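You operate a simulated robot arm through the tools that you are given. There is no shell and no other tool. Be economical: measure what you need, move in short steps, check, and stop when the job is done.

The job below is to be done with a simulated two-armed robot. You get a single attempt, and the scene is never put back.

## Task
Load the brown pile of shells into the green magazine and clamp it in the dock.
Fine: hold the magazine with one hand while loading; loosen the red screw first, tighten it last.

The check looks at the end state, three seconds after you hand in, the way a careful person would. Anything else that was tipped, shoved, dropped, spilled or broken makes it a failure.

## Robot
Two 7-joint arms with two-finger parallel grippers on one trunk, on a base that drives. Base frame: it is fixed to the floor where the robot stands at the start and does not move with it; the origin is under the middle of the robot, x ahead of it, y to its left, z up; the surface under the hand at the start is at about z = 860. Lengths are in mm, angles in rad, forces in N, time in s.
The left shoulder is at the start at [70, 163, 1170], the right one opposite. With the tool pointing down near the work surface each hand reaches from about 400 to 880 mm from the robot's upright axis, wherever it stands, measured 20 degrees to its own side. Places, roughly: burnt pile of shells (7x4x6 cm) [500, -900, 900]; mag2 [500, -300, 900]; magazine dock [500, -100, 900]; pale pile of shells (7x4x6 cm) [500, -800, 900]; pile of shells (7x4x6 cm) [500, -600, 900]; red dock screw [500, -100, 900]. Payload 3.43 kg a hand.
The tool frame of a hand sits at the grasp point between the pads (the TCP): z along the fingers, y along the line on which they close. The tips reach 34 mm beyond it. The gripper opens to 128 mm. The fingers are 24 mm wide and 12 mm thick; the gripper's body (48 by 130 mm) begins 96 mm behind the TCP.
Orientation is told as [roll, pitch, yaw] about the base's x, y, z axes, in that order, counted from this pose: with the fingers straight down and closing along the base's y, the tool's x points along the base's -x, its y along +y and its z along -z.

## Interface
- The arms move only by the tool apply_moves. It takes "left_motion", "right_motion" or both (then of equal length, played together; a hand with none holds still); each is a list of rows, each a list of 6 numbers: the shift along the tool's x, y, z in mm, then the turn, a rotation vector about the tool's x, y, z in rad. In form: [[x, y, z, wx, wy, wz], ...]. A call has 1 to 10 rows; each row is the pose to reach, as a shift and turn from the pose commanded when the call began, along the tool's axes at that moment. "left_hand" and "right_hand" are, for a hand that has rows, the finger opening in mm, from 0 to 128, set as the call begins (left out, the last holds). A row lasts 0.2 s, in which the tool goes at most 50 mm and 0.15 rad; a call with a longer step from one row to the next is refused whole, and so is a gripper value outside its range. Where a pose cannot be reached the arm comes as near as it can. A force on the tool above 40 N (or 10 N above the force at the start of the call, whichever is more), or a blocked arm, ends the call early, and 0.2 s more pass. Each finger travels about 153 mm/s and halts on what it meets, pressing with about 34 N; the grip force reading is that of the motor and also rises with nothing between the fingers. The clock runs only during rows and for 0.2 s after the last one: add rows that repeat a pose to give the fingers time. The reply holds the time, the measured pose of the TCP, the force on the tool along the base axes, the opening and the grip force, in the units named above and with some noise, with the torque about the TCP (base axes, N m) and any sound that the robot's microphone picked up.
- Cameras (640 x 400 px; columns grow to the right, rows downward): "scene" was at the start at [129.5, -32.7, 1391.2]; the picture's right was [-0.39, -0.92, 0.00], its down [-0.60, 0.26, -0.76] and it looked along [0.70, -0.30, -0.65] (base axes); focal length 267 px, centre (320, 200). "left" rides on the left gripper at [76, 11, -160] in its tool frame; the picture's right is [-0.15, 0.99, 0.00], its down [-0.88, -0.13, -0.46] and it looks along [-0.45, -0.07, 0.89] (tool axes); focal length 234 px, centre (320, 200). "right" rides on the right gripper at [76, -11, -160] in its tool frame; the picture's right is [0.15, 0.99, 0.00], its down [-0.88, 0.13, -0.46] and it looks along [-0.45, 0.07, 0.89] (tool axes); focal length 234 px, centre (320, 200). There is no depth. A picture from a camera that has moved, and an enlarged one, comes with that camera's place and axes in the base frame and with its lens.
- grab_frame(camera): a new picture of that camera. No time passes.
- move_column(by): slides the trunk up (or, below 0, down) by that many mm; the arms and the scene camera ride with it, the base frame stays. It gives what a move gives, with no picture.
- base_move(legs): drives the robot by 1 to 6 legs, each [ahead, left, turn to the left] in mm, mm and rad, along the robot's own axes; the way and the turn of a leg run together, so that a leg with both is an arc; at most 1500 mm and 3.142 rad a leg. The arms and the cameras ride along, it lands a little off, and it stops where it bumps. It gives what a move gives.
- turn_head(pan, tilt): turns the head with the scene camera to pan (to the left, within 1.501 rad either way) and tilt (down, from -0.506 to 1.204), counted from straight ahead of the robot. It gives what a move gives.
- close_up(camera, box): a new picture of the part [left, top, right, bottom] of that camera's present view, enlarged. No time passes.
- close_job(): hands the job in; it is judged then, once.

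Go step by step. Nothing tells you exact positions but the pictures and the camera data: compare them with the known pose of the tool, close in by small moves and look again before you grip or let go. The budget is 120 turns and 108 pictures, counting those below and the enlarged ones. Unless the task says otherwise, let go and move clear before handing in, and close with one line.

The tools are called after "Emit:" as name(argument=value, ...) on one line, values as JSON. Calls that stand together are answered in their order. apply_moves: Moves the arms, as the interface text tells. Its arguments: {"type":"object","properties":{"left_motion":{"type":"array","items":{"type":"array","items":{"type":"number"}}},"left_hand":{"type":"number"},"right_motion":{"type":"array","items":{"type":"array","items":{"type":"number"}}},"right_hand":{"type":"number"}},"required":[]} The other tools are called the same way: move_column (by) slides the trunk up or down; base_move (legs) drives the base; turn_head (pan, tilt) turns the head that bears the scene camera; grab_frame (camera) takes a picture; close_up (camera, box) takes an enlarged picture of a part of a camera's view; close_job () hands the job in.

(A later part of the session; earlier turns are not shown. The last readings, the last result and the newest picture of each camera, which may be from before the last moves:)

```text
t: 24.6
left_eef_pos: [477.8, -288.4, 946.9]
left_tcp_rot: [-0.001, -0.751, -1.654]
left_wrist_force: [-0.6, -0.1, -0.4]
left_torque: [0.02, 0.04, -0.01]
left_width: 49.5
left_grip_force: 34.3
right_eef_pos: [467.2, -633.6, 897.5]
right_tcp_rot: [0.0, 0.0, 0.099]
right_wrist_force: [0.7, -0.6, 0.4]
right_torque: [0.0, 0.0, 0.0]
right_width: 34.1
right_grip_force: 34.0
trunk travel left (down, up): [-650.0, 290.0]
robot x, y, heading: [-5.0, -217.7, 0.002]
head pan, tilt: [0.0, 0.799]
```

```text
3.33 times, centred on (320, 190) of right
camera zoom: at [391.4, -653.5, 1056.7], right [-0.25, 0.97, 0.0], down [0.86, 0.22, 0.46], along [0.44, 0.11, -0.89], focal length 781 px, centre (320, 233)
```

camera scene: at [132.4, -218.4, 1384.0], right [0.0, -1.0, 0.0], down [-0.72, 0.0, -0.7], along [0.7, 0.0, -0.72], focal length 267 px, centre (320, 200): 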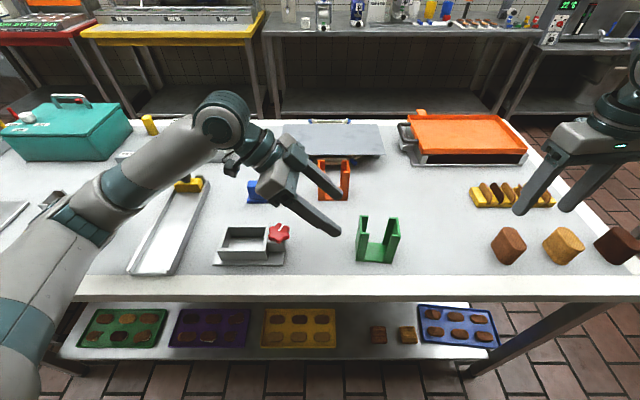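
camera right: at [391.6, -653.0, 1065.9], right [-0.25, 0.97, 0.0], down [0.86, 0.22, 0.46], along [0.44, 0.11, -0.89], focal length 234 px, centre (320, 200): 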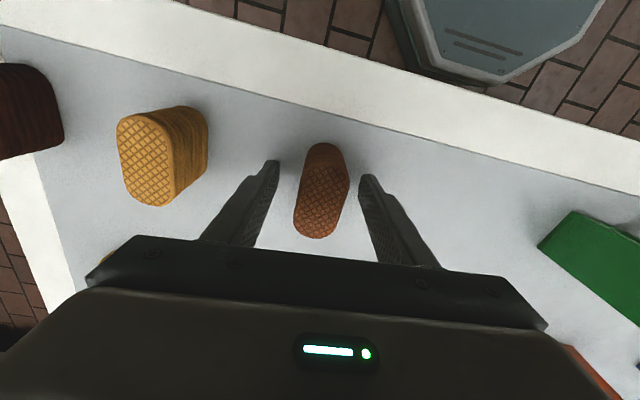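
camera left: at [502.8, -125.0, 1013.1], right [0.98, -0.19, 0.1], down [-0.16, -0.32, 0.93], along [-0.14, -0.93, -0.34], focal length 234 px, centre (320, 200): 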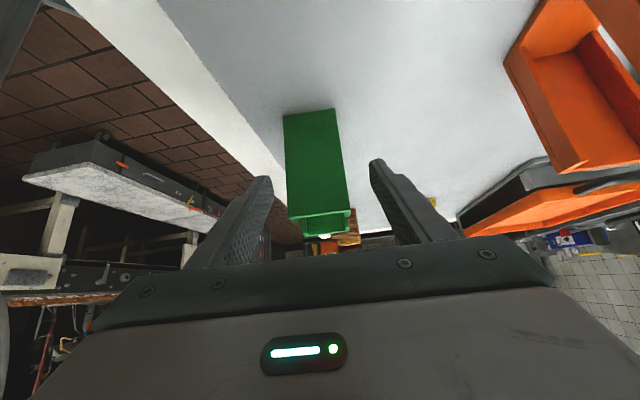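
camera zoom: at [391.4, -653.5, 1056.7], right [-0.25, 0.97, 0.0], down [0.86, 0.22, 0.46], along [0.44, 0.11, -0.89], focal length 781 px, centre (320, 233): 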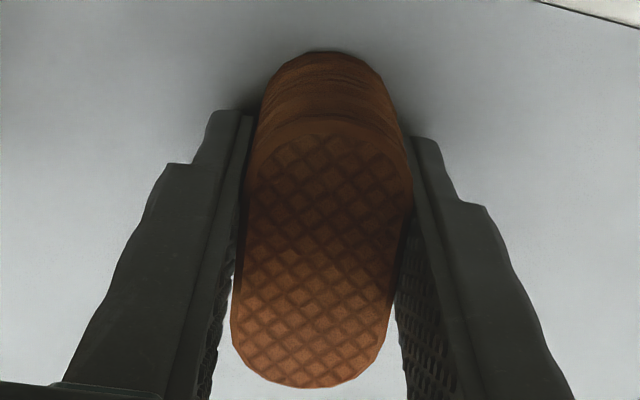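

I have a firm hold at 34 mm. I'll lift slowly and check the whole stack came up.

Emit:
apply_moves(right_motion=[[0, 0, -10, 0, 0, 0], [0, 0, -25, 0, 0, 0], [0, 0, -45, 0, 0, 0], [0, 0, -70, 0, 0, 0], [0, 0, -95, 0, 0, 0], [0, 0, -120, 0, 0, 0], [0, 0, -145, 0, 0, 0], [0, 0, -170, 0, 0, 0], [0, 0, -190, 0, 0, 0]])

Emit:
grab_frame(camera="scene")

Emit:
close_up(camera="scene", box=[430, 100, 590, 280])

```text
t: 26.6
left_eef_pos: [477.1, -289.1, 946.7]
left_tcp_rot: [0.0, -0.751, -1.653]
left_wrist_force: [0.1, 0.5, 0.0]
left_torque: [0.0, 0.05, -0.03]
left_width: 49.5
left_grip_force: 34.0
right_eef_pos: [468.1, -635.0, 1088.9]
right_tcp_rot: [-0.001, -0.001, 0.101]
right_wrist_force: [0.3, 0.6, -0.9]
right_torque: [-0.01, -0.02, -0.01]
right_width: 34.4
right_grip_force: 34.2
trunk travel left (down, up): [-650.0, 290.0]
robot x, y, heading: [-1.0, -217.2, -0.002]
head pan, tilt: [0.0, 0.799]
```

```text
67 pictures are left
camera scene: at [132.5, -217.9, 1383.9], right [0.0, -1.0, 0.0], down [-0.72, 0.0, -0.7], along [0.7, 0.0, -0.72], focal length 267 px, centre (320, 200)
```

scene: 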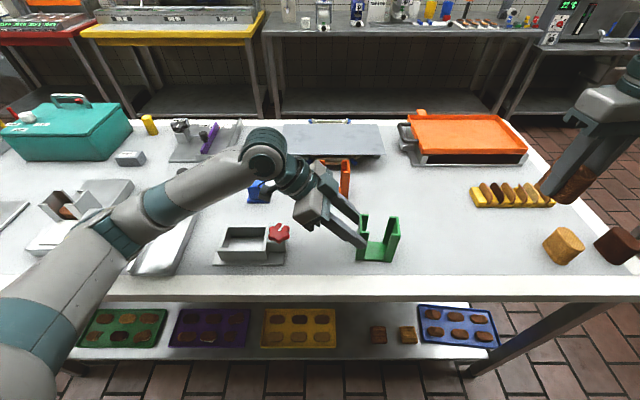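

```text
2.22 times, centred on (510, 190) of scene
camera zoom: at [132.5, -217.9, 1383.9], right [0.0, -1.0, 0.0], down [-0.72, 0.0, -0.7], along [0.7, 0.0, -0.72], focal length 594 px, centre (-102, 222)
```

zoom: 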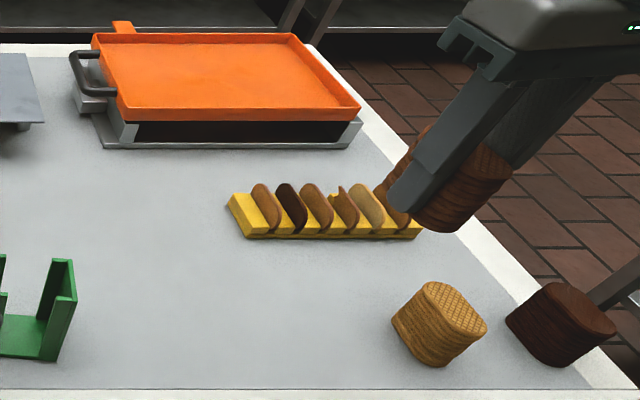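

The whole stack came up. I'll carry it over the magazine while turning it about 80° so its long side runs between the walls.

Emit:
apply_moves(right_motion=[[-3, 29, 0, 0, 0, -0.139], [-7, 58, 0, 0, 0, -0.278], [-11, 88, 0, 0, 0, -0.417], [-15, 117, 0, 0, 0, -0.556], [-18, 146, 0, 0, 0, -0.695], [-22, 175, 0, 0, 0, -0.834], [-26, 205, 0, 0, 0, -0.973], [-30, 234, 0, 0, 0, -1.112], [-33, 264, 0, 0, 0, -1.251], [-36, 293, 0, 0, 0, -1.39]])

Emit:
grab_frame(camera="scene")

Emit:
grab_frame(camera="right")

```text
t: 28.8
left_eef_pos: [478.8, -288.0, 946.7]
left_tcp_rot: [0.002, -0.749, -1.651]
left_wrist_force: [-0.2, 1.2, -0.7]
left_torque: [0.08, 0.04, 0.01]
left_width: 49.8
left_grip_force: 34.1
right_eef_pos: [472.7, -337.9, 1087.4]
right_tcp_rot: [-0.002, 0.0, 1.494]
right_wrist_force: [-0.8, -0.4, -0.8]
right_torque: [0.04, 0.02, -0.02]
right_width: 34.3
right_grip_force: 34.8
trunk travel left (down, up): [-650.0, 290.0]
robot x, y, heading: [0.3, -215.2, 0.003]
head pan, tilt: [0.0, 0.799]
```

```text
65 pictures are left
camera scene: at [133.0, -216.8, 1383.9], right [0.0, -1.0, 0.0], down [-0.72, 0.0, -0.7], along [0.7, 0.0, -0.72], focal length 267 px, centre (320, 200)
```

scene: 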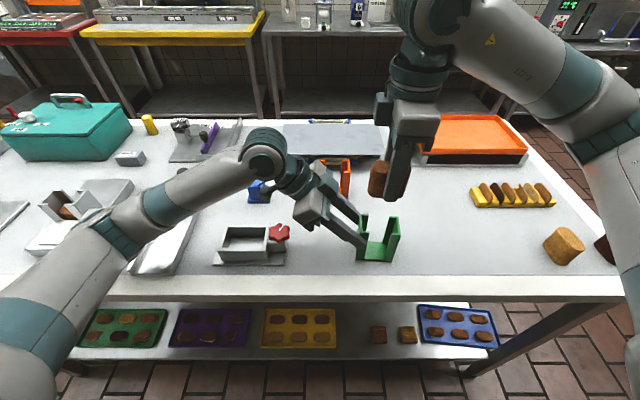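

```text
64 pictures are left
camera right: at [477.3, -414.3, 1247.4], right [-1.0, -0.07, 0.0], down [-0.06, 0.89, 0.45], along [-0.03, 0.45, -0.89], focal length 234 px, centre (320, 200)
```

right: 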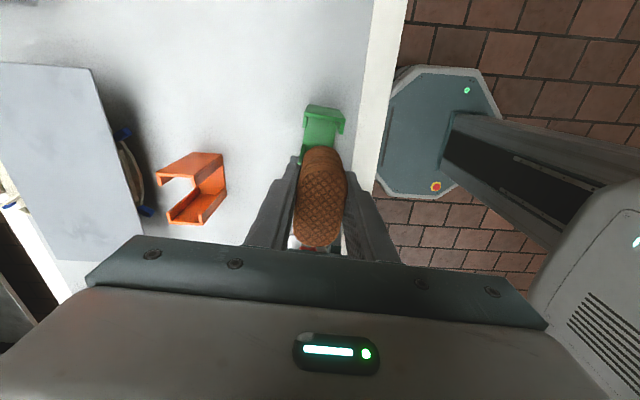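

The stack is over the magazine. I'll lower it to just above the rim and check alignment.

Emit:
apply_moves(right_motion=[[0, 0, 20, 0, 0, 0], [0, 0, 40, 0, 0, 0], [0, 0, 60, 0, 0, 0], [0, 0, 76, 0, 0, 0], [0, 0, 76, 0, 0, 0]])

Emit:
close_up(camera="scene", box=[310, 150, 450, 275])

Emit:
grab_frame(camera="right")

Emit:
grab_frame(camera="left")

```text
t: 29.9
left_eef_pos: [477.0, -288.0, 947.1]
left_tcp_rot: [0.002, -0.75, -1.653]
left_wrist_force: [0.2, -0.1, -1.0]
left_torque: [0.0, 0.06, 0.04]
left_width: 49.8
left_grip_force: 33.8
right_eef_pos: [471.0, -338.6, 1010.7]
right_tcp_rot: [-0.002, 0.001, 1.486]
right_wrist_force: [0.4, 0.0, -1.0]
right_torque: [0.04, -0.02, -0.01]
right_width: 34.2
right_grip_force: 33.8
trunk travel left (down, up): [-650.0, 290.0]
robot x, y, heading: [1.3, -219.5, -0.003]
head pan, tilt: [0.0, 0.799]
```

```text
3.20 times, centred on (380, 212) of scene
camera zoom: at [132.7, -218.2, 1383.9], right [0.0, -1.0, 0.0], down [-0.72, 0.0, -0.7], along [0.7, 0.0, -0.72], focal length 856 px, centre (128, 160)
```

zoom: 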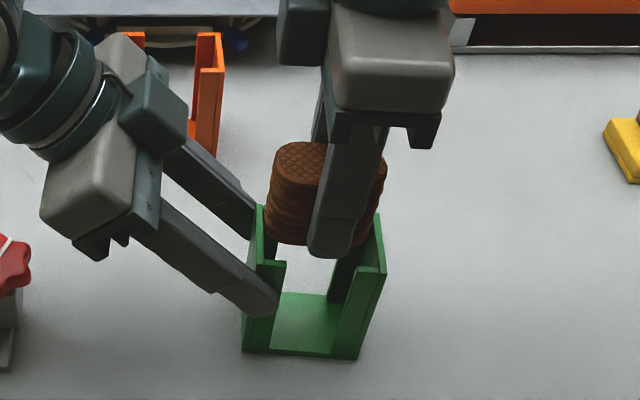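

```text
62 pictures are left
camera right: at [474.3, -415.0, 1170.2], right [-1.0, -0.06, 0.0], down [-0.06, 0.89, 0.45], along [-0.03, 0.45, -0.89], focal length 234 px, centre (320, 200)
```

right: 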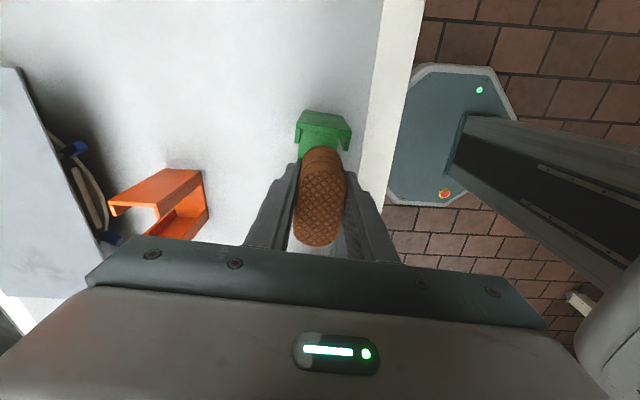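

```text
61 pictures are left
camera left: at [502.9, -125.1, 1013.3], right [0.98, -0.19, 0.1], down [-0.16, -0.32, 0.93], along [-0.14, -0.93, -0.34], focal length 234 px, centre (320, 200)
```

left: 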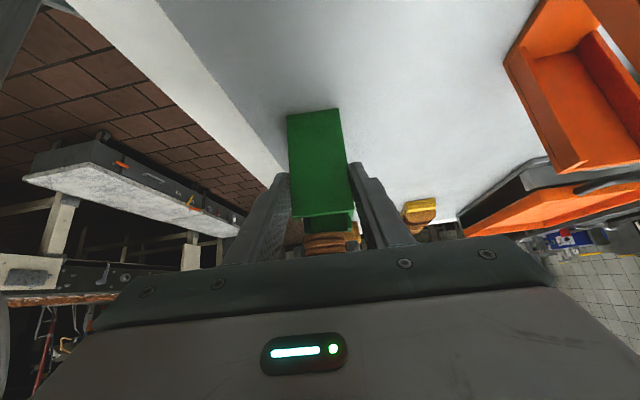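

Emit:
close_up(camera="scene", box=[355, 185, 410, 240])

Emit:
close_up(camera="right", box=[260, 95, 380, 255])

Emit:
close_up(camera="left", box=[260, 100, 380, 270])

```text
7.27 times, centred on (382, 212) of scene
camera zoom: at [132.7, -218.2, 1383.9], right [0.0, -1.0, 0.0], down [-0.72, 0.0, -0.7], along [0.7, 0.0, -0.72], focal length 1945 px, centre (-134, 109)
```

zoom: 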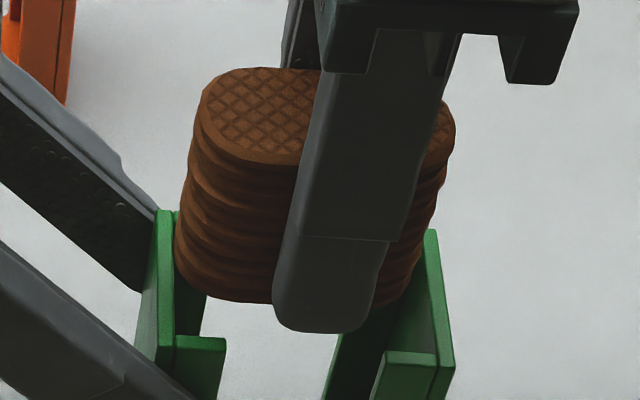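

```text
2.50 times, centred on (320, 175) of right
camera zoom: at [474.3, -415.0, 1170.2], right [-1.0, -0.06, 0.0], down [-0.06, 0.89, 0.45], along [-0.03, 0.45, -0.89], focal length 585 px, centre (320, 262)
```

zoom: 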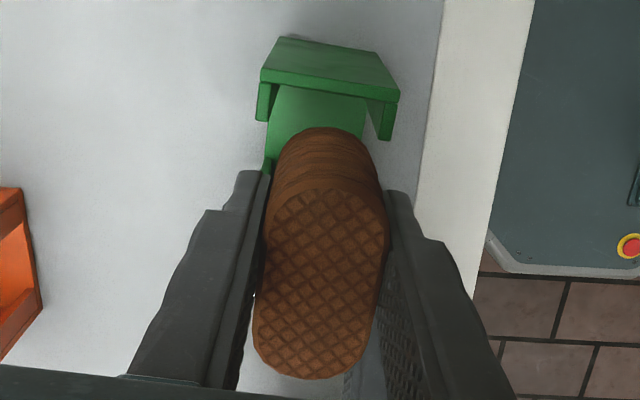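

```text
2.35 times, centred on (320, 185) of left
camera zoom: at [502.9, -125.1, 1013.3], right [0.98, -0.19, 0.1], down [-0.16, -0.32, 0.93], along [-0.14, -0.93, -0.34], focal length 551 px, centre (320, 235)
```

zoom: 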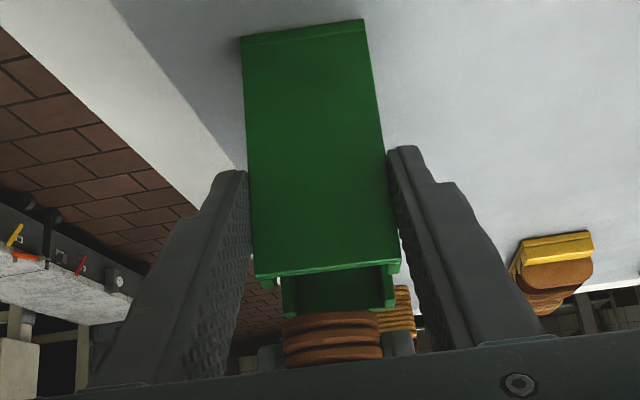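

The stack sits about 3 mm too far toward +y relative to the magazine. I'll correct that, lower 8 mm, and check the fit with an enlarged view.

Emit:
apply_moves(right_motion=[[2.8, -1, 0, 0, 0, 0], [2.8, -1, 4, 0, 0, 0], [2.8, -1, 8, 0, 0, 0], [2.8, -1, 8, 0, 0, 0]])

Emit:
close_up(camera="scene", box=[350, 190, 410, 250])

Emit:
close_up(camera="left", box=[260, 150, 380, 270])

```text
t: 30.9
left_eef_pos: [477.0, -289.3, 948.0]
left_tcp_rot: [0.0, -0.752, -1.653]
left_wrist_force: [0.2, 0.0, 0.7]
left_torque: [-0.04, 0.01, 0.03]
left_width: 49.4
left_grip_force: 33.9
right_eef_pos: [468.2, -341.4, 1005.7]
right_tcp_rot: [0.002, 0.001, 1.486]
right_wrist_force: [0.0, -0.9, -0.7]
right_torque: [0.01, 0.01, -0.02]
right_width: 34.2
right_grip_force: 33.7
right hand out of reach, approached as far as the arm can: row 1, 2, 3, 4
trunk travel left (down, up): [-650.0, 290.0]
robot x, y, heading: [2.8, -218.5, -0.001]
head pan, tilt: [0.0, 0.799]
```

```text
6.67 times, centred on (380, 220) of scene
camera zoom: at [132.7, -218.1, 1383.9], right [0.0, -1.0, 0.0], down [-0.72, 0.0, -0.7], along [0.7, 0.0, -0.72], focal length 1783 px, centre (-80, 67)
```

zoom: 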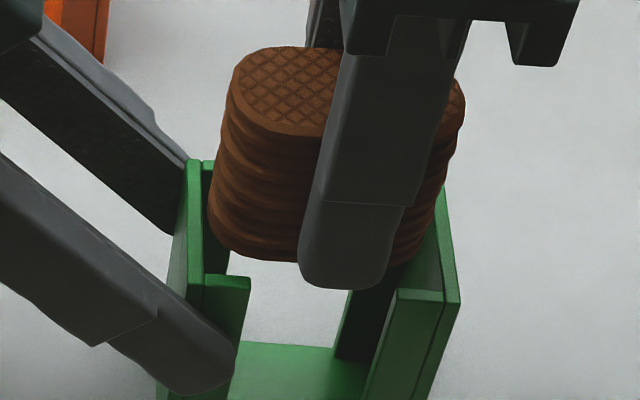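

```text
3.33 times, centred on (320, 210) of left
camera zoom: at [502.9, -125.0, 1013.3], right [0.98, -0.19, 0.1], down [-0.16, -0.32, 0.93], along [-0.14, -0.93, -0.34], focal length 781 px, centre (320, 167)
```

zoom: 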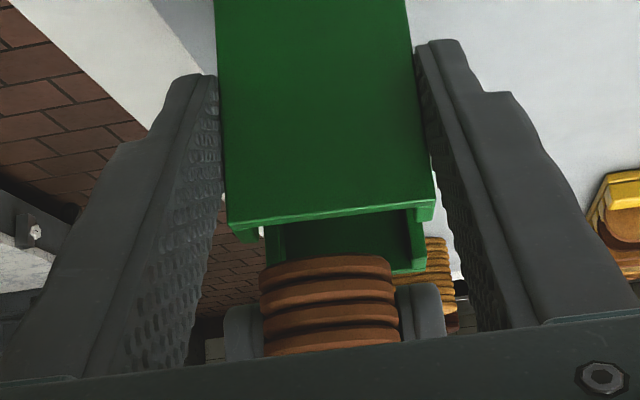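

The right arm is at its reach limit here, too close in with this turn. I'll raise the stack, then have the left hand lift the magazine slightly and set it down 60 mm ahead and 70 mm to the right, where the right arm has room. The right hand follows.

Emit:
apply_moves(right_motion=[[0, 0, -25, 0, 0, 0], [0, 0, -50, 0, 0, 0], [0, 0, -60, 0, 0, 0], [0, 0, -60, 0, 0, 0]])

Emit:
apply_moves(left_motion=[[-5, 0, -5.5, 0, 0, 0], [-10.2, 0, -11, 0, 0, 0], [-19.7, 13, -2, 0, 0, 0], [-29.2, 26, 6.7, 0, 0, 0], [-38.7, 39, 15.5, 0, 0, 0], [-48.2, 52, 24.4, 0, 0, 0], [-57.7, 65.6, 33.2, 0, 0, 0], [-57.7, 65.6, 33.2, 0, 0, 0]], right_motion=[[0, 0, 0, 0, 0, 0], [0, 0, 0, 0, 0, 0], [13, -13, 0, 0, 0, 0], [26, -26, 0, 0, 0, 0], [39, -39, 0, 0, 0, 0], [52, -52, 0, 0, 0, 0], [64.6, -65.7, 0, 0, 0, 0], [64.6, -65.7, 0, 0, 0, 0]])

Emit:
grab_frame(camera="scene")

```text
t: 31.9
left_eef_pos: [477.9, -288.5, 947.0]
left_tcp_rot: [-0.001, -0.75, -1.653]
left_wrist_force: [0.1, 0.0, -0.4]
left_torque: [-0.02, 0.07, -0.01]
left_width: 49.6
left_grip_force: 34.4
right_eef_pos: [467.8, -340.5, 1065.6]
right_tcp_rot: [-0.001, 0.001, 1.492]
right_wrist_force: [-0.8, -0.6, -1.0]
right_torque: [0.0, 0.01, -0.02]
right_width: 34.1
right_grip_force: 33.7
trunk travel left (down, up): [-650.0, 290.0]
robot x, y, heading: [-0.1, -220.9, 0.004]
head pan, tilt: [0.0, 0.799]
```

```text
t: 33.8
left_eef_pos: [537.3, -359.4, 963.8]
left_tcp_rot: [0.0, -0.75, -1.653]
left_wrist_force: [-1.2, -0.3, -1.2]
left_torque: [0.06, 0.01, 0.01]
left_width: 49.5
left_grip_force: 33.7
right_eef_pos: [461.5, -364.9, 1066.0]
right_tcp_rot: [0.0, 0.002, 1.489]
right_wrist_force: [-0.3, 0.9, -0.8]
right_torque: [0.01, -0.01, -0.01]
right_width: 34.4
right_grip_force: 34.2
right hand out of reach, approached as far as the arm can: row 3, 4, 5, 6, 7, 8
trunk travel left (down, up): [-650.0, 290.0]
robot x, y, heading: [-3.9, -219.3, 0.002]
head pan, tilt: [0.0, 0.799]
```

```text
55 pictures are left
camera scene: at [132.8, -217.6, 1383.9], right [0.0, -1.0, 0.0], down [-0.72, 0.0, -0.7], along [0.7, 0.0, -0.72], focal length 267 px, centre (320, 200)
```

scene: 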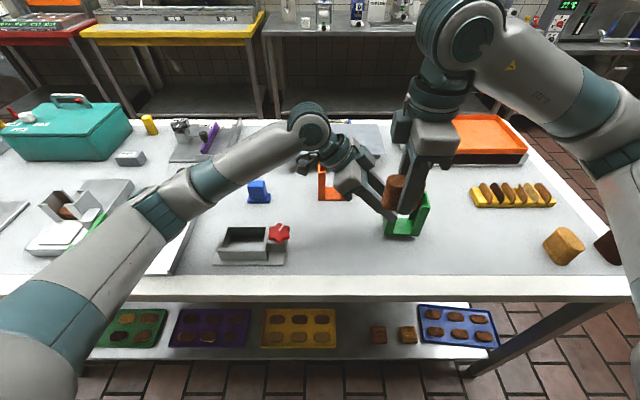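

The limit is in the right wrist at this turn direction, so I'll set the magazine down here and swing the right hand around to the opposite, equivalent orientation at a safe height.

Emit:
apply_moves(left_motion=[[3.5, 0, 3.7, 0, 0, 0], [7, 0, 7.4, 0, 0, 0], [10.2, 0, 11, 0, 0, 0], [10.2, 0, 11, 0, 0, 0], [10.2, 0, 11, 0, 0, 0], [10.2, 0, 11, 0, 0, 0], [10.2, 0, 11, 0, 0, 0], [10.2, 0, 11, 0, 0, 0], [10.2, 0, 11, 0, 0, 0], [10.2, 0, 11, 0, 0, 0]], right_motion=[[0, 0, -20, 0, 0, 0.1], [0, 0, -40, 0, 0, 0.25], [0, 0, -50, 0, 0, 0.4], [0, 0, -50, 0, 0, 0.55], [0, 0, -50, 0, 0, 0.7], [0, 0, -50, 0, 0, 0.85], [0, 0, -50, 0, 0, 1.0], [0, 0, -50, 0, 0, 1.15], [0, 0, -50, 0, 0, 1.3], [0, 0, -50, 0, 0, 1.45]])

Emit:
grab_frame(camera="scene")

```text
t: 36.0
left_eef_pos: [538.0, -359.7, 947.9]
left_tcp_rot: [-0.001, -0.75, -1.651]
left_wrist_force: [0.5, -0.2, -0.3]
left_torque: [-0.06, 0.03, 0.02]
left_width: 49.5
left_grip_force: 34.2
right_eef_pos: [463.1, -364.5, 1119.7]
right_tcp_rot: [0.001, -0.002, 0.038]
right_wrist_force: [-0.7, 0.3, -1.0]
right_torque: [-0.02, -0.04, 0.0]
right_width: 34.3
right_grip_force: 33.6
trunk travel left (down, up): [-650.0, 290.0]
robot x, y, heading: [-2.9, -216.6, 0.006]
head pan, tilt: [0.0, 0.799]
```

```text
54 pictures are left
camera scene: at [132.7, -218.2, 1383.9], right [0.0, -1.0, 0.0], down [-0.72, 0.0, -0.7], along [0.7, 0.0, -0.72], focal length 267 px, centre (320, 200)
```

scene: 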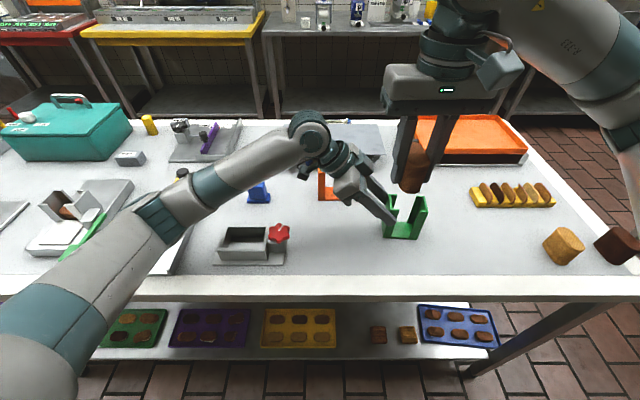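

The wrist turned back freely. I'll continue around to yaw -1.65 while moving over the magazine at about (534, -410).

Emit:
apply_moves(right_motion=[[-7, -5, 0, 0, 0, 0.15], [-14, -10, 0, 0, 0, 0.3], [-21, -15, 0, 0, 0, 0.45], [-28, -20, 0, 0, 0, 0.6], [-35, -25, 0, 0, 0, 0.75], [-42, -30, 0, 0, 0, 0.9], [-49, -35, 0, 0, 0, 1.05], [-56, -40, 0, 0, 0, 1.2], [-62, -44, 0, 0, 0, 1.35], [-68, -48, 0, 0, 0, 1.5]])

Emit:
apply_moves(right_motion=[[0, 0, 0, 0, 0, 0.1], [0, 0, 0, 0, 0, 0.19], [0, 0, 0, 0, 0, 0.19]])

Emit:
grab_frame(camera="scene")

Emit:
grab_frame(camera="right")

```text
t: 38.1
left_eef_pos: [537.7, -360.3, 948.7]
left_tcp_rot: [0.0, -0.75, -1.652]
left_wrist_force: [-0.1, -0.7, 0.1]
left_torque: [-0.06, 0.06, -0.02]
left_width: 49.6
left_grip_force: 34.3
right_eef_pos: [533.6, -410.7, 1119.4]
right_tcp_rot: [0.001, 0.0, -1.461]
right_wrist_force: [-0.3, 0.5, -0.3]
right_torque: [-0.04, -0.01, 0.03]
right_width: 34.1
right_grip_force: 34.3
trunk travel left (down, up): [-650.0, 290.0]
robot x, y, heading: [-1.6, -220.1, 0.001]
head pan, tilt: [0.0, 0.799]
```

```text
t: 39.0
left_eef_pos: [538.6, -359.4, 947.8]
left_tcp_rot: [-0.001, -0.752, -1.652]
left_wrist_force: [-0.6, 0.9, 0.5]
left_torque: [-0.04, 0.02, 0.0]
left_width: 49.9
left_grip_force: 33.8
right_eef_pos: [532.8, -409.6, 1118.8]
right_tcp_rot: [0.0, -0.001, -1.649]
right_wrist_force: [0.4, -0.3, -0.8]
right_torque: [0.02, 0.04, 0.01]
right_width: 34.3
right_grip_force: 34.1
trunk travel left (down, up): [-650.0, 290.0]
robot x, y, heading: [1.1, -218.6, 0.004]
head pan, tilt: [0.0, 0.799]
```

```text
53 pictures are left
camera scene: at [132.7, -218.2, 1383.9], right [0.0, -1.0, 0.0], down [-0.72, 0.0, -0.7], along [0.7, 0.0, -0.72], focal length 267 px, centre (320, 200)
```

scene: 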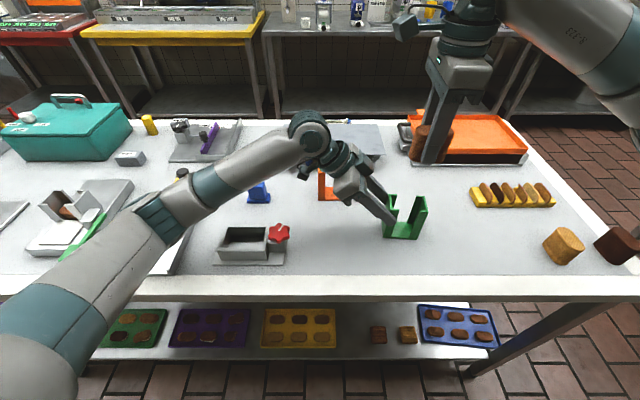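

```text
52 pictures are left
camera right: at [527.2, -334.2, 1278.4], right [1.0, 0.07, 0.0], down [0.06, -0.89, 0.46], along [0.03, -0.45, -0.89], focal length 234 px, centre (320, 200)
```

right: 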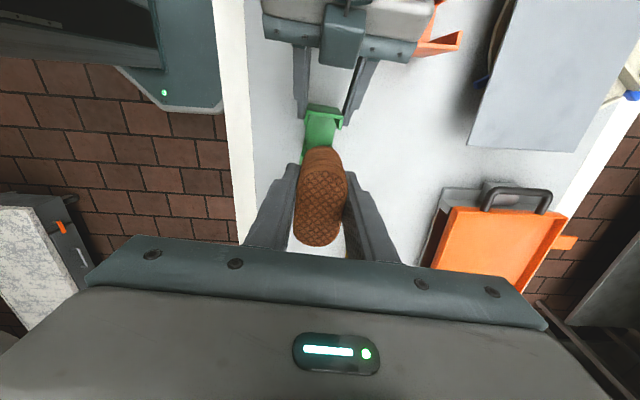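

This orientation is reachable. I'll apply the measured offset and lower to just above the rim.

Emit:
apply_moves(right_motion=[[2.3, 1.6, 30, 0, 0, 0], [2.3, 1.6, 60, 0, 0, 0], [2.3, 1.6, 85, 0, 0, 0], [2.3, 1.6, 107, 0, 0, 0], [2.3, 1.6, 107, 0, 0, 0]])

Emit:
close_up(camera="scene", box=[375, 170, 440, 230])

Emit:
close_up(camera="right", box=[260, 60, 380, 260])

Emit:
close_up(camera="left", box=[260, 150, 380, 270])

```text
t: 40.1
left_eef_pos: [537.7, -359.4, 947.5]
left_tcp_rot: [0.0, -0.751, -1.653]
left_wrist_force: [-0.4, 0.0, -0.4]
left_torque: [-0.01, 0.02, 0.01]
left_width: 49.7
left_grip_force: 33.7
right_eef_pos: [535.0, -409.5, 1011.5]
right_tcp_rot: [-0.002, 0.002, -1.648]
right_wrist_force: [0.0, -0.7, -1.0]
right_torque: [0.01, 0.0, 0.04]
right_width: 34.1
right_grip_force: 33.9
trunk travel left (down, up): [-650.0, 290.0]
robot x, y, heading: [-3.2, -220.6, 0.0]
head pan, tilt: [0.0, 0.799]
```

```text
6.67 times, centred on (408, 200) of scene
camera zoom: at [132.7, -218.2, 1383.9], right [0.0, -1.0, 0.0], down [-0.72, 0.0, -0.7], along [0.7, 0.0, -0.72], focal length 1783 px, centre (-263, 200)
```

zoom: 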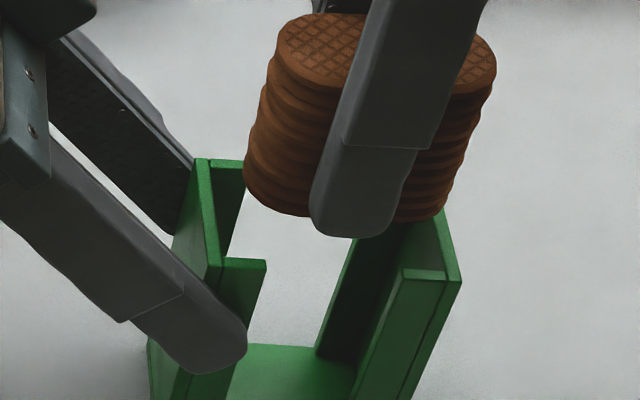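

```text
2.00 times, centred on (320, 160) of right
camera zoom: at [528.5, -332.8, 1171.3], right [1.0, 0.07, 0.0], down [0.06, -0.89, 0.46], along [0.03, -0.45, -0.89], focal length 468 px, centre (320, 280)
```

zoom: 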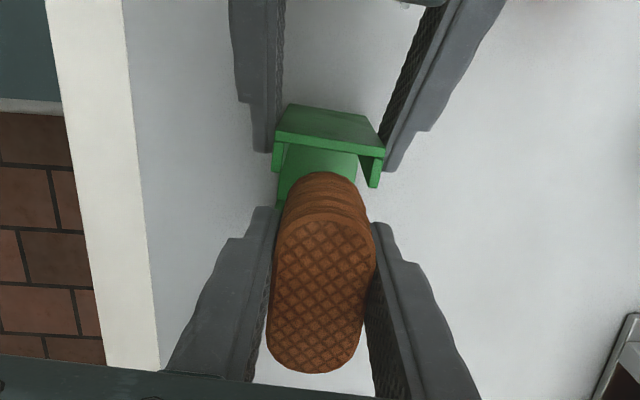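

```text
3.33 times, centred on (320, 210) of left
camera zoom: at [563.4, -196.2, 1013.3], right [0.98, -0.19, 0.1], down [-0.16, -0.32, 0.93], along [-0.14, -0.93, -0.34], focal length 781 px, centre (320, 167)
```

zoom: 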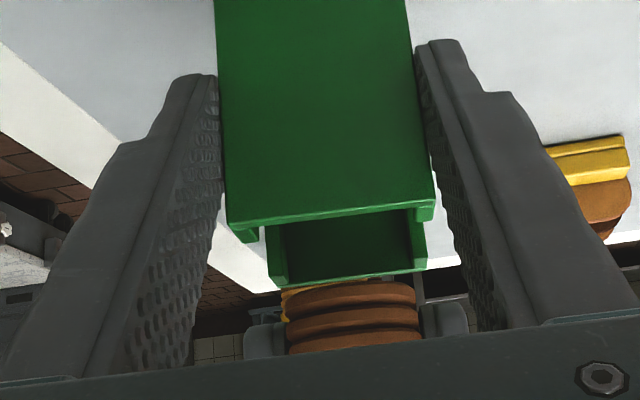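

The stack needs about 3 mm more toward +y, and x looks aligned. I'll correct that, lower 10 mm, and check.

Emit:
apply_moves(right_motion=[[3.2, 0, 0, 0, 0, 0], [3.2, 0, 5, 0, 0, 0], [3.2, 0, 10, 0, 0, 0], [3.2, 0, 10, 0, 0, 0]])

Emit:
close_up(camera="scene", box=[375, 175, 435, 231])

Emit:
close_up(camera="right", box=[270, 100, 370, 260])

```text
t: 41.1
left_eef_pos: [539.5, -359.4, 948.1]
left_tcp_rot: [0.001, -0.748, -1.653]
left_wrist_force: [0.8, 0.7, -0.1]
left_torque: [-0.01, 0.02, 0.0]
left_width: 49.8
left_grip_force: 34.2
right_eef_pos: [535.5, -405.6, 1003.0]
right_tcp_rot: [-0.002, -0.001, -1.649]
right_wrist_force: [1.4, -0.4, -0.9]
right_torque: [-0.01, -0.01, -0.03]
right_width: 34.2
right_grip_force: 34.4
trunk travel left (down, up): [-650.0, 290.0]
robot x, y, heading: [-1.2, -219.0, 0.001]
head pan, tilt: [0.0, 0.799]
```

```text
7.14 times, centred on (405, 203) of scene
camera zoom: at [132.7, -218.2, 1383.9], right [0.0, -1.0, 0.0], down [-0.72, 0.0, -0.7], along [0.7, 0.0, -0.72], focal length 1910 px, centre (-287, 179)
```

zoom: 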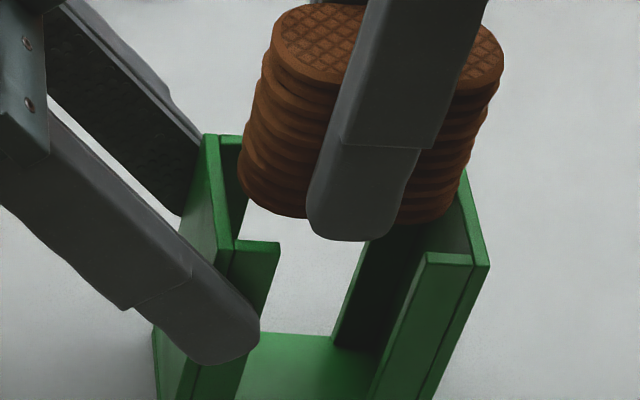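

```text
2.50 times, centred on (320, 180) of right
camera zoom: at [528.6, -329.3, 1161.8], right [1.0, 0.07, 0.0], down [0.06, -0.89, 0.46], along [0.03, -0.45, -0.89], focal length 585 px, centre (320, 250)
```

zoom: 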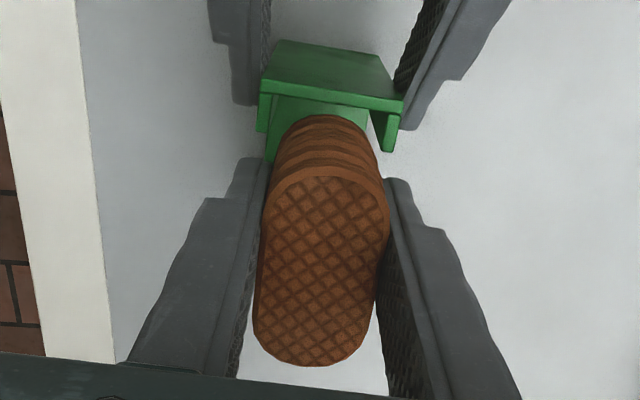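

The fit now looks nearly centred, so I'll nudge 0.7 mm toward +y and ease into the rim.

Emit:
apply_moves(right_motion=[[0.7, 0, 4, 0, 0, 0], [0.7, 0, 8, 0, 0, 0], [0.7, 0, 12, 0, 0, 0], [0.7, 0, 16, 0, 0, 0]])

Emit:
close_up(camera="scene", box=[375, 175, 435, 231])

Emit:
close_up(camera="right", box=[270, 100, 370, 260])

```text
t: 42.1
left_eef_pos: [539.4, -359.8, 947.3]
left_tcp_rot: [0.001, -0.749, -1.653]
left_wrist_force: [-0.1, -0.6, 0.0]
left_torque: [-0.01, 0.04, -0.04]
left_width: 49.4
left_grip_force: 34.0
right_eef_pos: [536.7, -404.5, 986.8]
right_tcp_rot: [0.0, 0.0, -1.648]
right_wrist_force: [0.0, 0.3, 0.1]
right_torque: [0.0, 0.0, -0.03]
right_width: 34.3
right_grip_force: 34.1
trunk travel left (down, up): [-650.0, 290.0]
robot x, y, heading: [0.5, -220.0, -0.002]
head pan, tilt: [0.0, 0.799]
```

```text
7.14 times, centred on (405, 203) of scene
camera zoom: at [132.7, -218.2, 1383.9], right [0.0, -1.0, 0.0], down [-0.72, 0.0, -0.7], along [0.7, 0.0, -0.72], focal length 1910 px, centre (-287, 179)
```

zoom: 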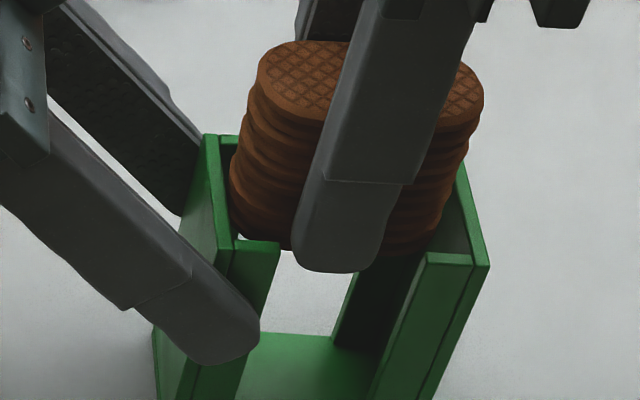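

```text
2.50 times, centred on (320, 180) of right
camera zoom: at [529.7, -328.4, 1146.5], right [1.0, 0.07, 0.0], down [0.06, -0.89, 0.46], along [0.03, -0.45, -0.89], focal length 585 px, centre (320, 250)
```

zoom: 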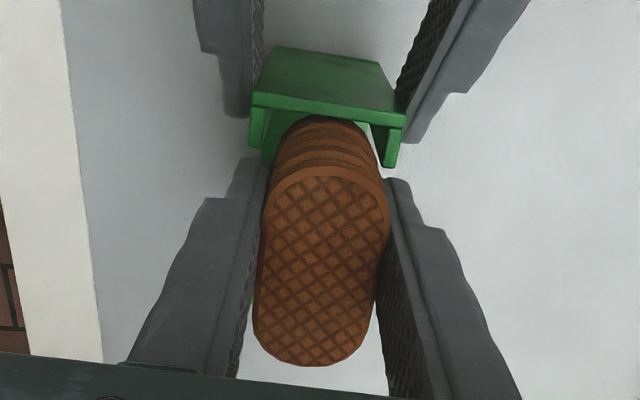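

It has entered the rim with no contact force. Continuing down slowly.

Emit:
apply_moves(right_motion=[[0, 0, 8, 0, 0, 0], [0, 0, 16, 0, 0, 0], [0, 0, 24, 0, 0, 0], [0, 0, 32, 0, 0, 0], [0, 0, 40, 0, 0, 0], [0, 0, 48, 0, 0, 0], [0, 0, 56, 0, 0, 0], [0, 0, 64, 0, 0, 0], [0, 0, 72, 0, 0, 0]])

Emit:
close_up(camera="scene", box=[365, 170, 445, 245])

```text
t: 44.1
left_eef_pos: [536.8, -360.2, 947.7]
left_tcp_rot: [0.001, -0.748, -1.654]
left_wrist_force: [-0.5, 5.1, -0.1]
left_torque: [0.17, 0.22, 0.2]
left_width: 49.6
left_grip_force: 33.8
right_eef_pos: [535.8, -404.6, 913.8]
right_tcp_rot: [-0.002, 0.001, -1.649]
right_wrist_force: [-1.3, -6.0, 1.6]
right_torque: [0.16, -0.1, -0.18]
right_width: 34.1
right_grip_force: 34.0
trunk travel left (down, up): [-650.0, 290.0]
robot x, y, heading: [-1.9, -219.1, 0.004]
head pan, tilt: [0.0, 0.799]
```

```text
5.33 times, centred on (405, 208) of scene
camera zoom: at [132.7, -218.3, 1383.9], right [0.0, -1.0, 0.0], down [-0.72, 0.0, -0.7], along [0.7, 0.0, -0.72], focal length 1426 px, centre (-133, 160)
```

zoom: 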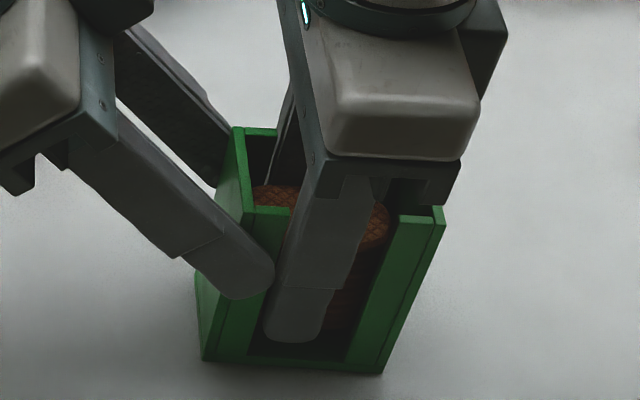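

It's slightly touching on the +y side (6 N). I'll ease back 0.7 mm and go down the last few millimetres.

Emit:
apply_moves(right_motion=[[-0.7, 0, 0, 0, 0, 0], [-0.7, 0, 3, 0, 0, 0], [-0.7, 0, 6, 0, 0, 0], [-0.7, 0, 8, 0, 0, 0], [-0.7, 0, 8, 0, 0, 0]])

```text
t: 45.4
left_eef_pos: [538.4, -359.7, 947.4]
left_tcp_rot: [0.002, -0.751, -1.654]
left_wrist_force: [3.0, 1.8, -5.8]
left_torque: [-0.95, 0.34, -0.06]
left_width: 49.6
left_grip_force: 34.0
right_eef_pos: [534.8, -404.0, 907.0]
right_tcp_rot: [0.002, 0.001, -1.646]
right_wrist_force: [-3.1, -3.6, 9.9]
right_torque: [1.36, -0.39, 0.18]
right_width: 34.6
right_grip_force: 33.8
trunk travel left (down, up): [-650.0, 290.0]
robot x, y, heading: [-1.5, -216.2, 0.004]
head pan, tilt: [0.0, 0.799]
```

The stack is resting on the magazine floor. I'll release by opening a little.

Emit:
apply_moves(right_motion=[[0, 0, 0, 0, 0, 0], [0, 0, 0, 0, 0, 0]], right_hand=46)

Emit:
close_up(camera="scene", box=[365, 170, 445, 245])

Emit:
close_up(camera="right", box=[250, 80, 390, 260])

```text
t: 46.0
left_eef_pos: [538.0, -360.3, 947.5]
left_tcp_rot: [-0.001, -0.75, -1.652]
left_wrist_force: [5.4, 2.3, -7.4]
left_torque: [-1.29, 0.38, -0.06]
left_width: 49.8
left_grip_force: 33.2
right_eef_pos: [535.2, -405.1, 905.9]
right_tcp_rot: [0.001, 0.0, -1.649]
right_wrist_force: [-1.6, -4.6, 12.5]
right_torque: [1.78, -0.45, 0.24]
right_width: 45.9
right_grip_force: 0.1
trunk travel left (down, up): [-650.0, 290.0]
robot x, y, heading: [0.0, -216.3, -0.002]
head pan, tilt: [0.0, 0.799]
```

```text
5.33 times, centred on (405, 208) of scene
camera zoom: at [132.3, -218.4, 1384.0], right [0.0, -1.0, 0.0], down [-0.72, 0.0, -0.7], along [0.7, 0.0, -0.72], focal length 1426 px, centre (-133, 160)
```

zoom: 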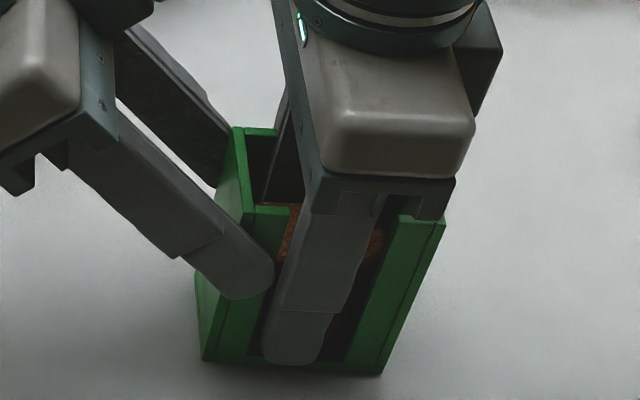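

```text
2.22 times, centred on (320, 170) of right
camera zoom: at [528.6, -328.9, 1065.6], right [1.0, 0.07, 0.0], down [0.06, -0.89, 0.46], along [0.03, -0.45, -0.89], focal length 520 px, centre (320, 267)
```

zoom: 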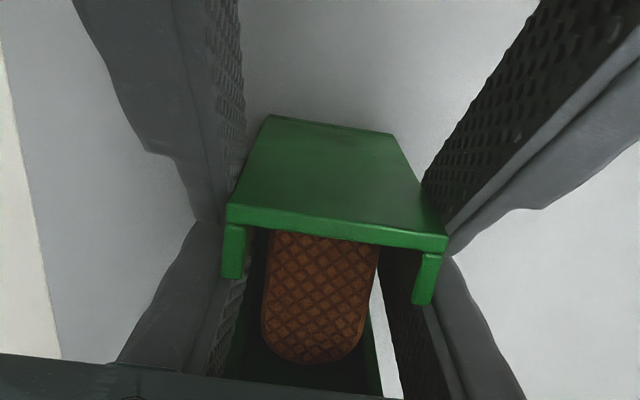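

The residual force is the right camera housing brushing the left hand; the stack itself is released. I'll raise the right hand straight up.

Emit:
apply_moves(right_motion=[[0, 0, -8, 0, 0, 0], [0, 0, -20, 0, 0, 0], [0, 0, -40, 0, 0, 0], [0, 0, -65, 0, 0, 0], [0, 0, -90, 0, 0, 0], [0, 0, -115, 0, 0, 0], [0, 0, -140, 0, 0, 0], [0, 0, -170, 0, 0, 0], [0, 0, -200, 0, 0, 0]])

Emit:
close_up(camera="scene", box=[345, 160, 465, 250])

Emit:
grab_frame(camera="right")

```text
t: 48.0
left_eef_pos: [537.9, -359.3, 947.1]
left_tcp_rot: [0.0, -0.75, -1.654]
left_wrist_force: [0.4, -0.1, -1.4]
left_torque: [0.09, -0.01, 0.0]
left_width: 49.6
left_grip_force: 34.5
right_eef_pos: [535.0, -403.8, 1106.4]
right_tcp_rot: [-0.001, -0.001, -1.648]
right_wrist_force: [-1.2, 0.6, 0.0]
right_torque: [0.0, -0.04, 0.01]
right_width: 46.0
right_grip_force: 0.1
trunk travel left (down, up): [-650.0, 290.0]
robot x, y, heading: [1.4, -217.9, -0.001]
head pan, tilt: [0.0, 0.799]
```

```text
4.44 times, centred on (405, 205) of scene
camera zoom: at [132.2, -217.8, 1383.9], right [0.0, -1.0, 0.0], down [-0.72, 0.0, -0.7], along [0.7, 0.0, -0.72], focal length 1189 px, centre (-58, 178)
```

zoom: 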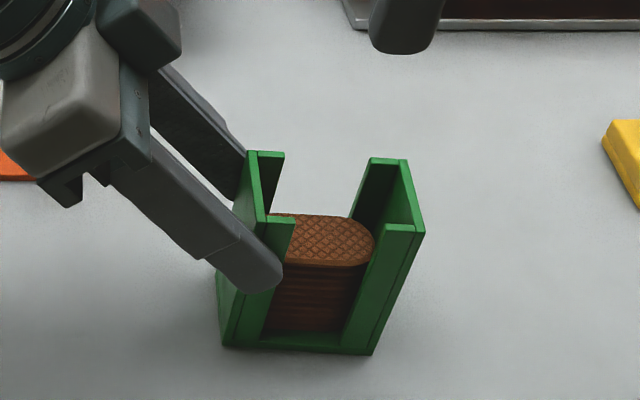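

```text
40 pictures are left
camera right: at [528.1, -328.0, 1265.5], right [1.0, 0.07, 0.0], down [0.06, -0.89, 0.46], along [0.03, -0.46, -0.89], focal length 234 px, centre (320, 200)
```

right: 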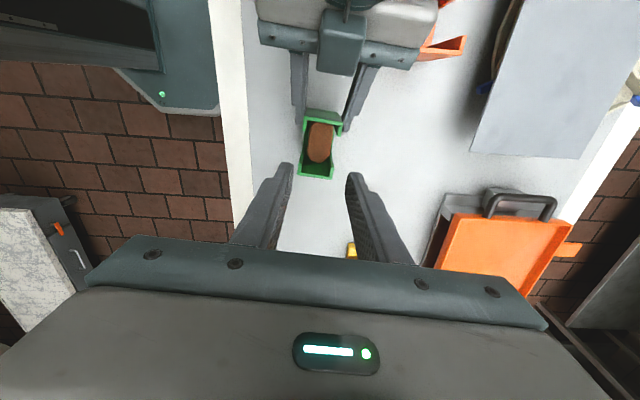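

The stack is fully in the magazine and upright. Next the right hand moves clear while the left lifts the loaded magazine straight up.

Emit:
apply_moves(left_motion=[[-4, 0, -4.3, 0, 0, 0], [-10, 0, -10.7, 0, 0, 0], [-20, 0, -21.5, 0, 0, 0], [-32, 0, -34.3, 0, 0, 0], [-44, 0, -47.2, 0, 0, 0], [-56, 0, -60.1, 0, 0, 0], [-68, 0, -73, 0, 0, 0], [-80, 0, -85.9, 0, 0, 0], [-88.7, 0, -95.2, 0, 0, 0], [-88.7, 0, -95.2, 0, 0, 0]], right_motion=[[-16, -5, -9, 0, 0, 0], [-32, -10, -18, 0, 0, 0], [-48, -15, -27, 0, 0, 0], [-64, -20, -36, 0, 0, 0], [-80, -25, -45, 0, 0, 0], [-96, -30, -54, 0, 0, 0], [-112, -35, -63, 0, 0, 0], [-128, -40, -72, 0, 0, 0], [-144, -45, -80, 0, 0, 0], [-154, -48, -80, 0, 0, 0]])

Emit:
grab_frame(camera="scene")

```text
t: 50.1
left_eef_pos: [538.1, -359.5, 1077.8]
left_tcp_rot: [0.0, -0.751, -1.653]
left_wrist_force: [-0.5, -0.5, -1.8]
left_torque: [0.11, -0.04, 0.03]
left_width: 49.7
left_grip_force: 34.2
right_eef_pos: [476.1, -555.4, 1187.8]
right_tcp_rot: [-0.001, 0.0, -1.648]
right_wrist_force: [0.1, 0.9, 0.8]
right_torque: [0.04, 0.0, 0.04]
right_width: 46.1
right_grip_force: 0.1
trunk travel left (down, up): [-650.0, 290.0]
robot x, y, heading: [1.2, -218.0, -0.0]
head pan, tilt: [0.0, 0.799]
```

```text
39 pictures are left
camera scene: at [132.8, -218.6, 1383.9], right [0.0, -1.0, 0.0], down [-0.72, 0.0, -0.7], along [0.7, 0.0, -0.72], focal length 267 px, centre (320, 200)
```

scene: 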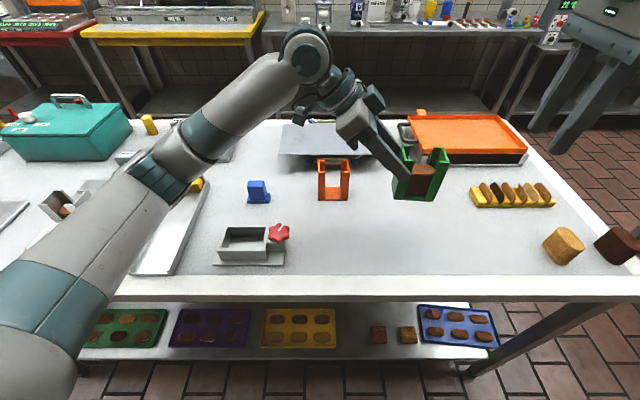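

It lifted cleanly. I'll drive the base 215 mm left so the dock comes within the left arm's comfortable range.

Emit:
base_move(legs=[[0, 100, 0], [0, 115, 0]])

Emit:
grab_frame(camera="scene")

```text
t: 52.1
left_eef_pos: [538.5, -142.3, 1078.5]
left_tcp_rot: [-0.001, -0.749, -1.651]
left_wrist_force: [0.2, -1.3, -1.3]
left_torque: [0.11, 0.0, 0.02]
left_width: 49.8
left_grip_force: 34.3
right_eef_pos: [476.2, -340.4, 1187.3]
right_tcp_rot: [0.001, 0.0, -1.645]
right_wrist_force: [0.2, -0.9, 0.0]
right_torque: [0.01, 0.01, -0.01]
right_width: 45.7
right_grip_force: 0.1
trunk travel left (down, up): [-650.0, 290.0]
robot x, y, heading: [3.5, -3.6, 0.006]
head pan, tilt: [0.0, 0.799]
```

```text
38 pictures are left
camera scene: at [132.4, -3.1, 1383.9], right [0.0, -1.0, 0.0], down [-0.72, 0.0, -0.7], along [0.7, 0.0, -0.72], focal length 267 px, centre (320, 200)
```

scene: 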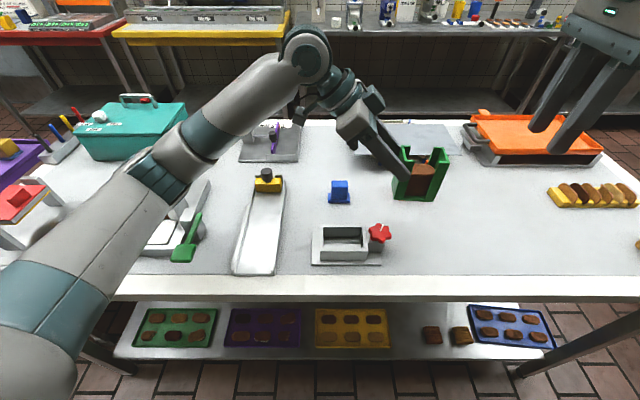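

The dock is now in front. I'll bring the magazine over the pocket and square it up by 0.083 rad.

Emit:
apply_moves(left_motion=[[18.2, -12.1, -12.9, -0.0094, 0, -0.0101], [36.5, -24.2, -25.8, -0.0189, 0, -0.0203], [54.7, -36.3, -38.6, -0.0283, 0, -0.0304], [72.9, -48.4, -51.5, -0.0377, 0, -0.0405], [91.2, -60.5, -64.4, -0.0472, 0, -0.0507], [109.4, -72.6, -77.3, -0.0566, 0, -0.0608], [109.4, -72.6, -77.3, -0.0566, 0, -0.0608]])

Emit:
close_up(camera="scene", box=[290, 150, 410, 270])

```text
t: 53.7
left_eef_pos: [473.9, -3.8, 1058.1]
left_tcp_rot: [0.0, -0.749, -1.567]
left_wrist_force: [0.4, -0.1, -1.8]
left_torque: [0.12, 0.01, 0.0]
left_width: 49.5
left_grip_force: 33.9
right_eef_pos: [476.5, -340.0, 1187.2]
right_tcp_rot: [0.001, 0.002, -1.647]
right_wrist_force: [0.3, 0.4, -0.3]
right_torque: [0.04, -0.02, 0.01]
right_width: 46.0
right_grip_force: 0.0
trunk travel left (down, up): [-650.0, 290.0]
robot x, y, heading: [-1.0, -5.0, 0.008]
head pan, tilt: [0.0, 0.799]
```

```text
3.33 times, centred on (350, 210) of scene
camera zoom: at [132.7, -3.5, 1383.9], right [0.0, -1.0, 0.0], down [-0.72, 0.0, -0.7], along [0.7, 0.0, -0.72], focal length 892 px, centre (220, 167)
```

zoom: 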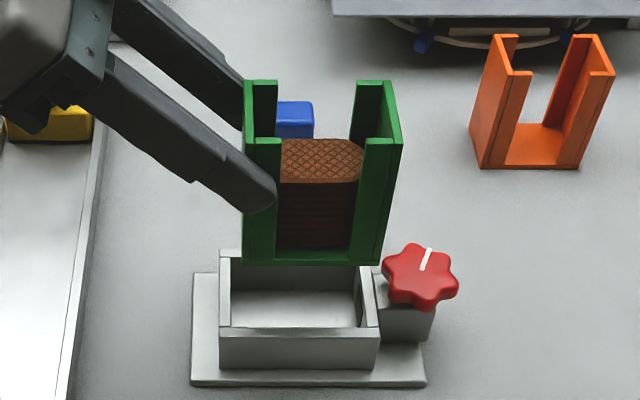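

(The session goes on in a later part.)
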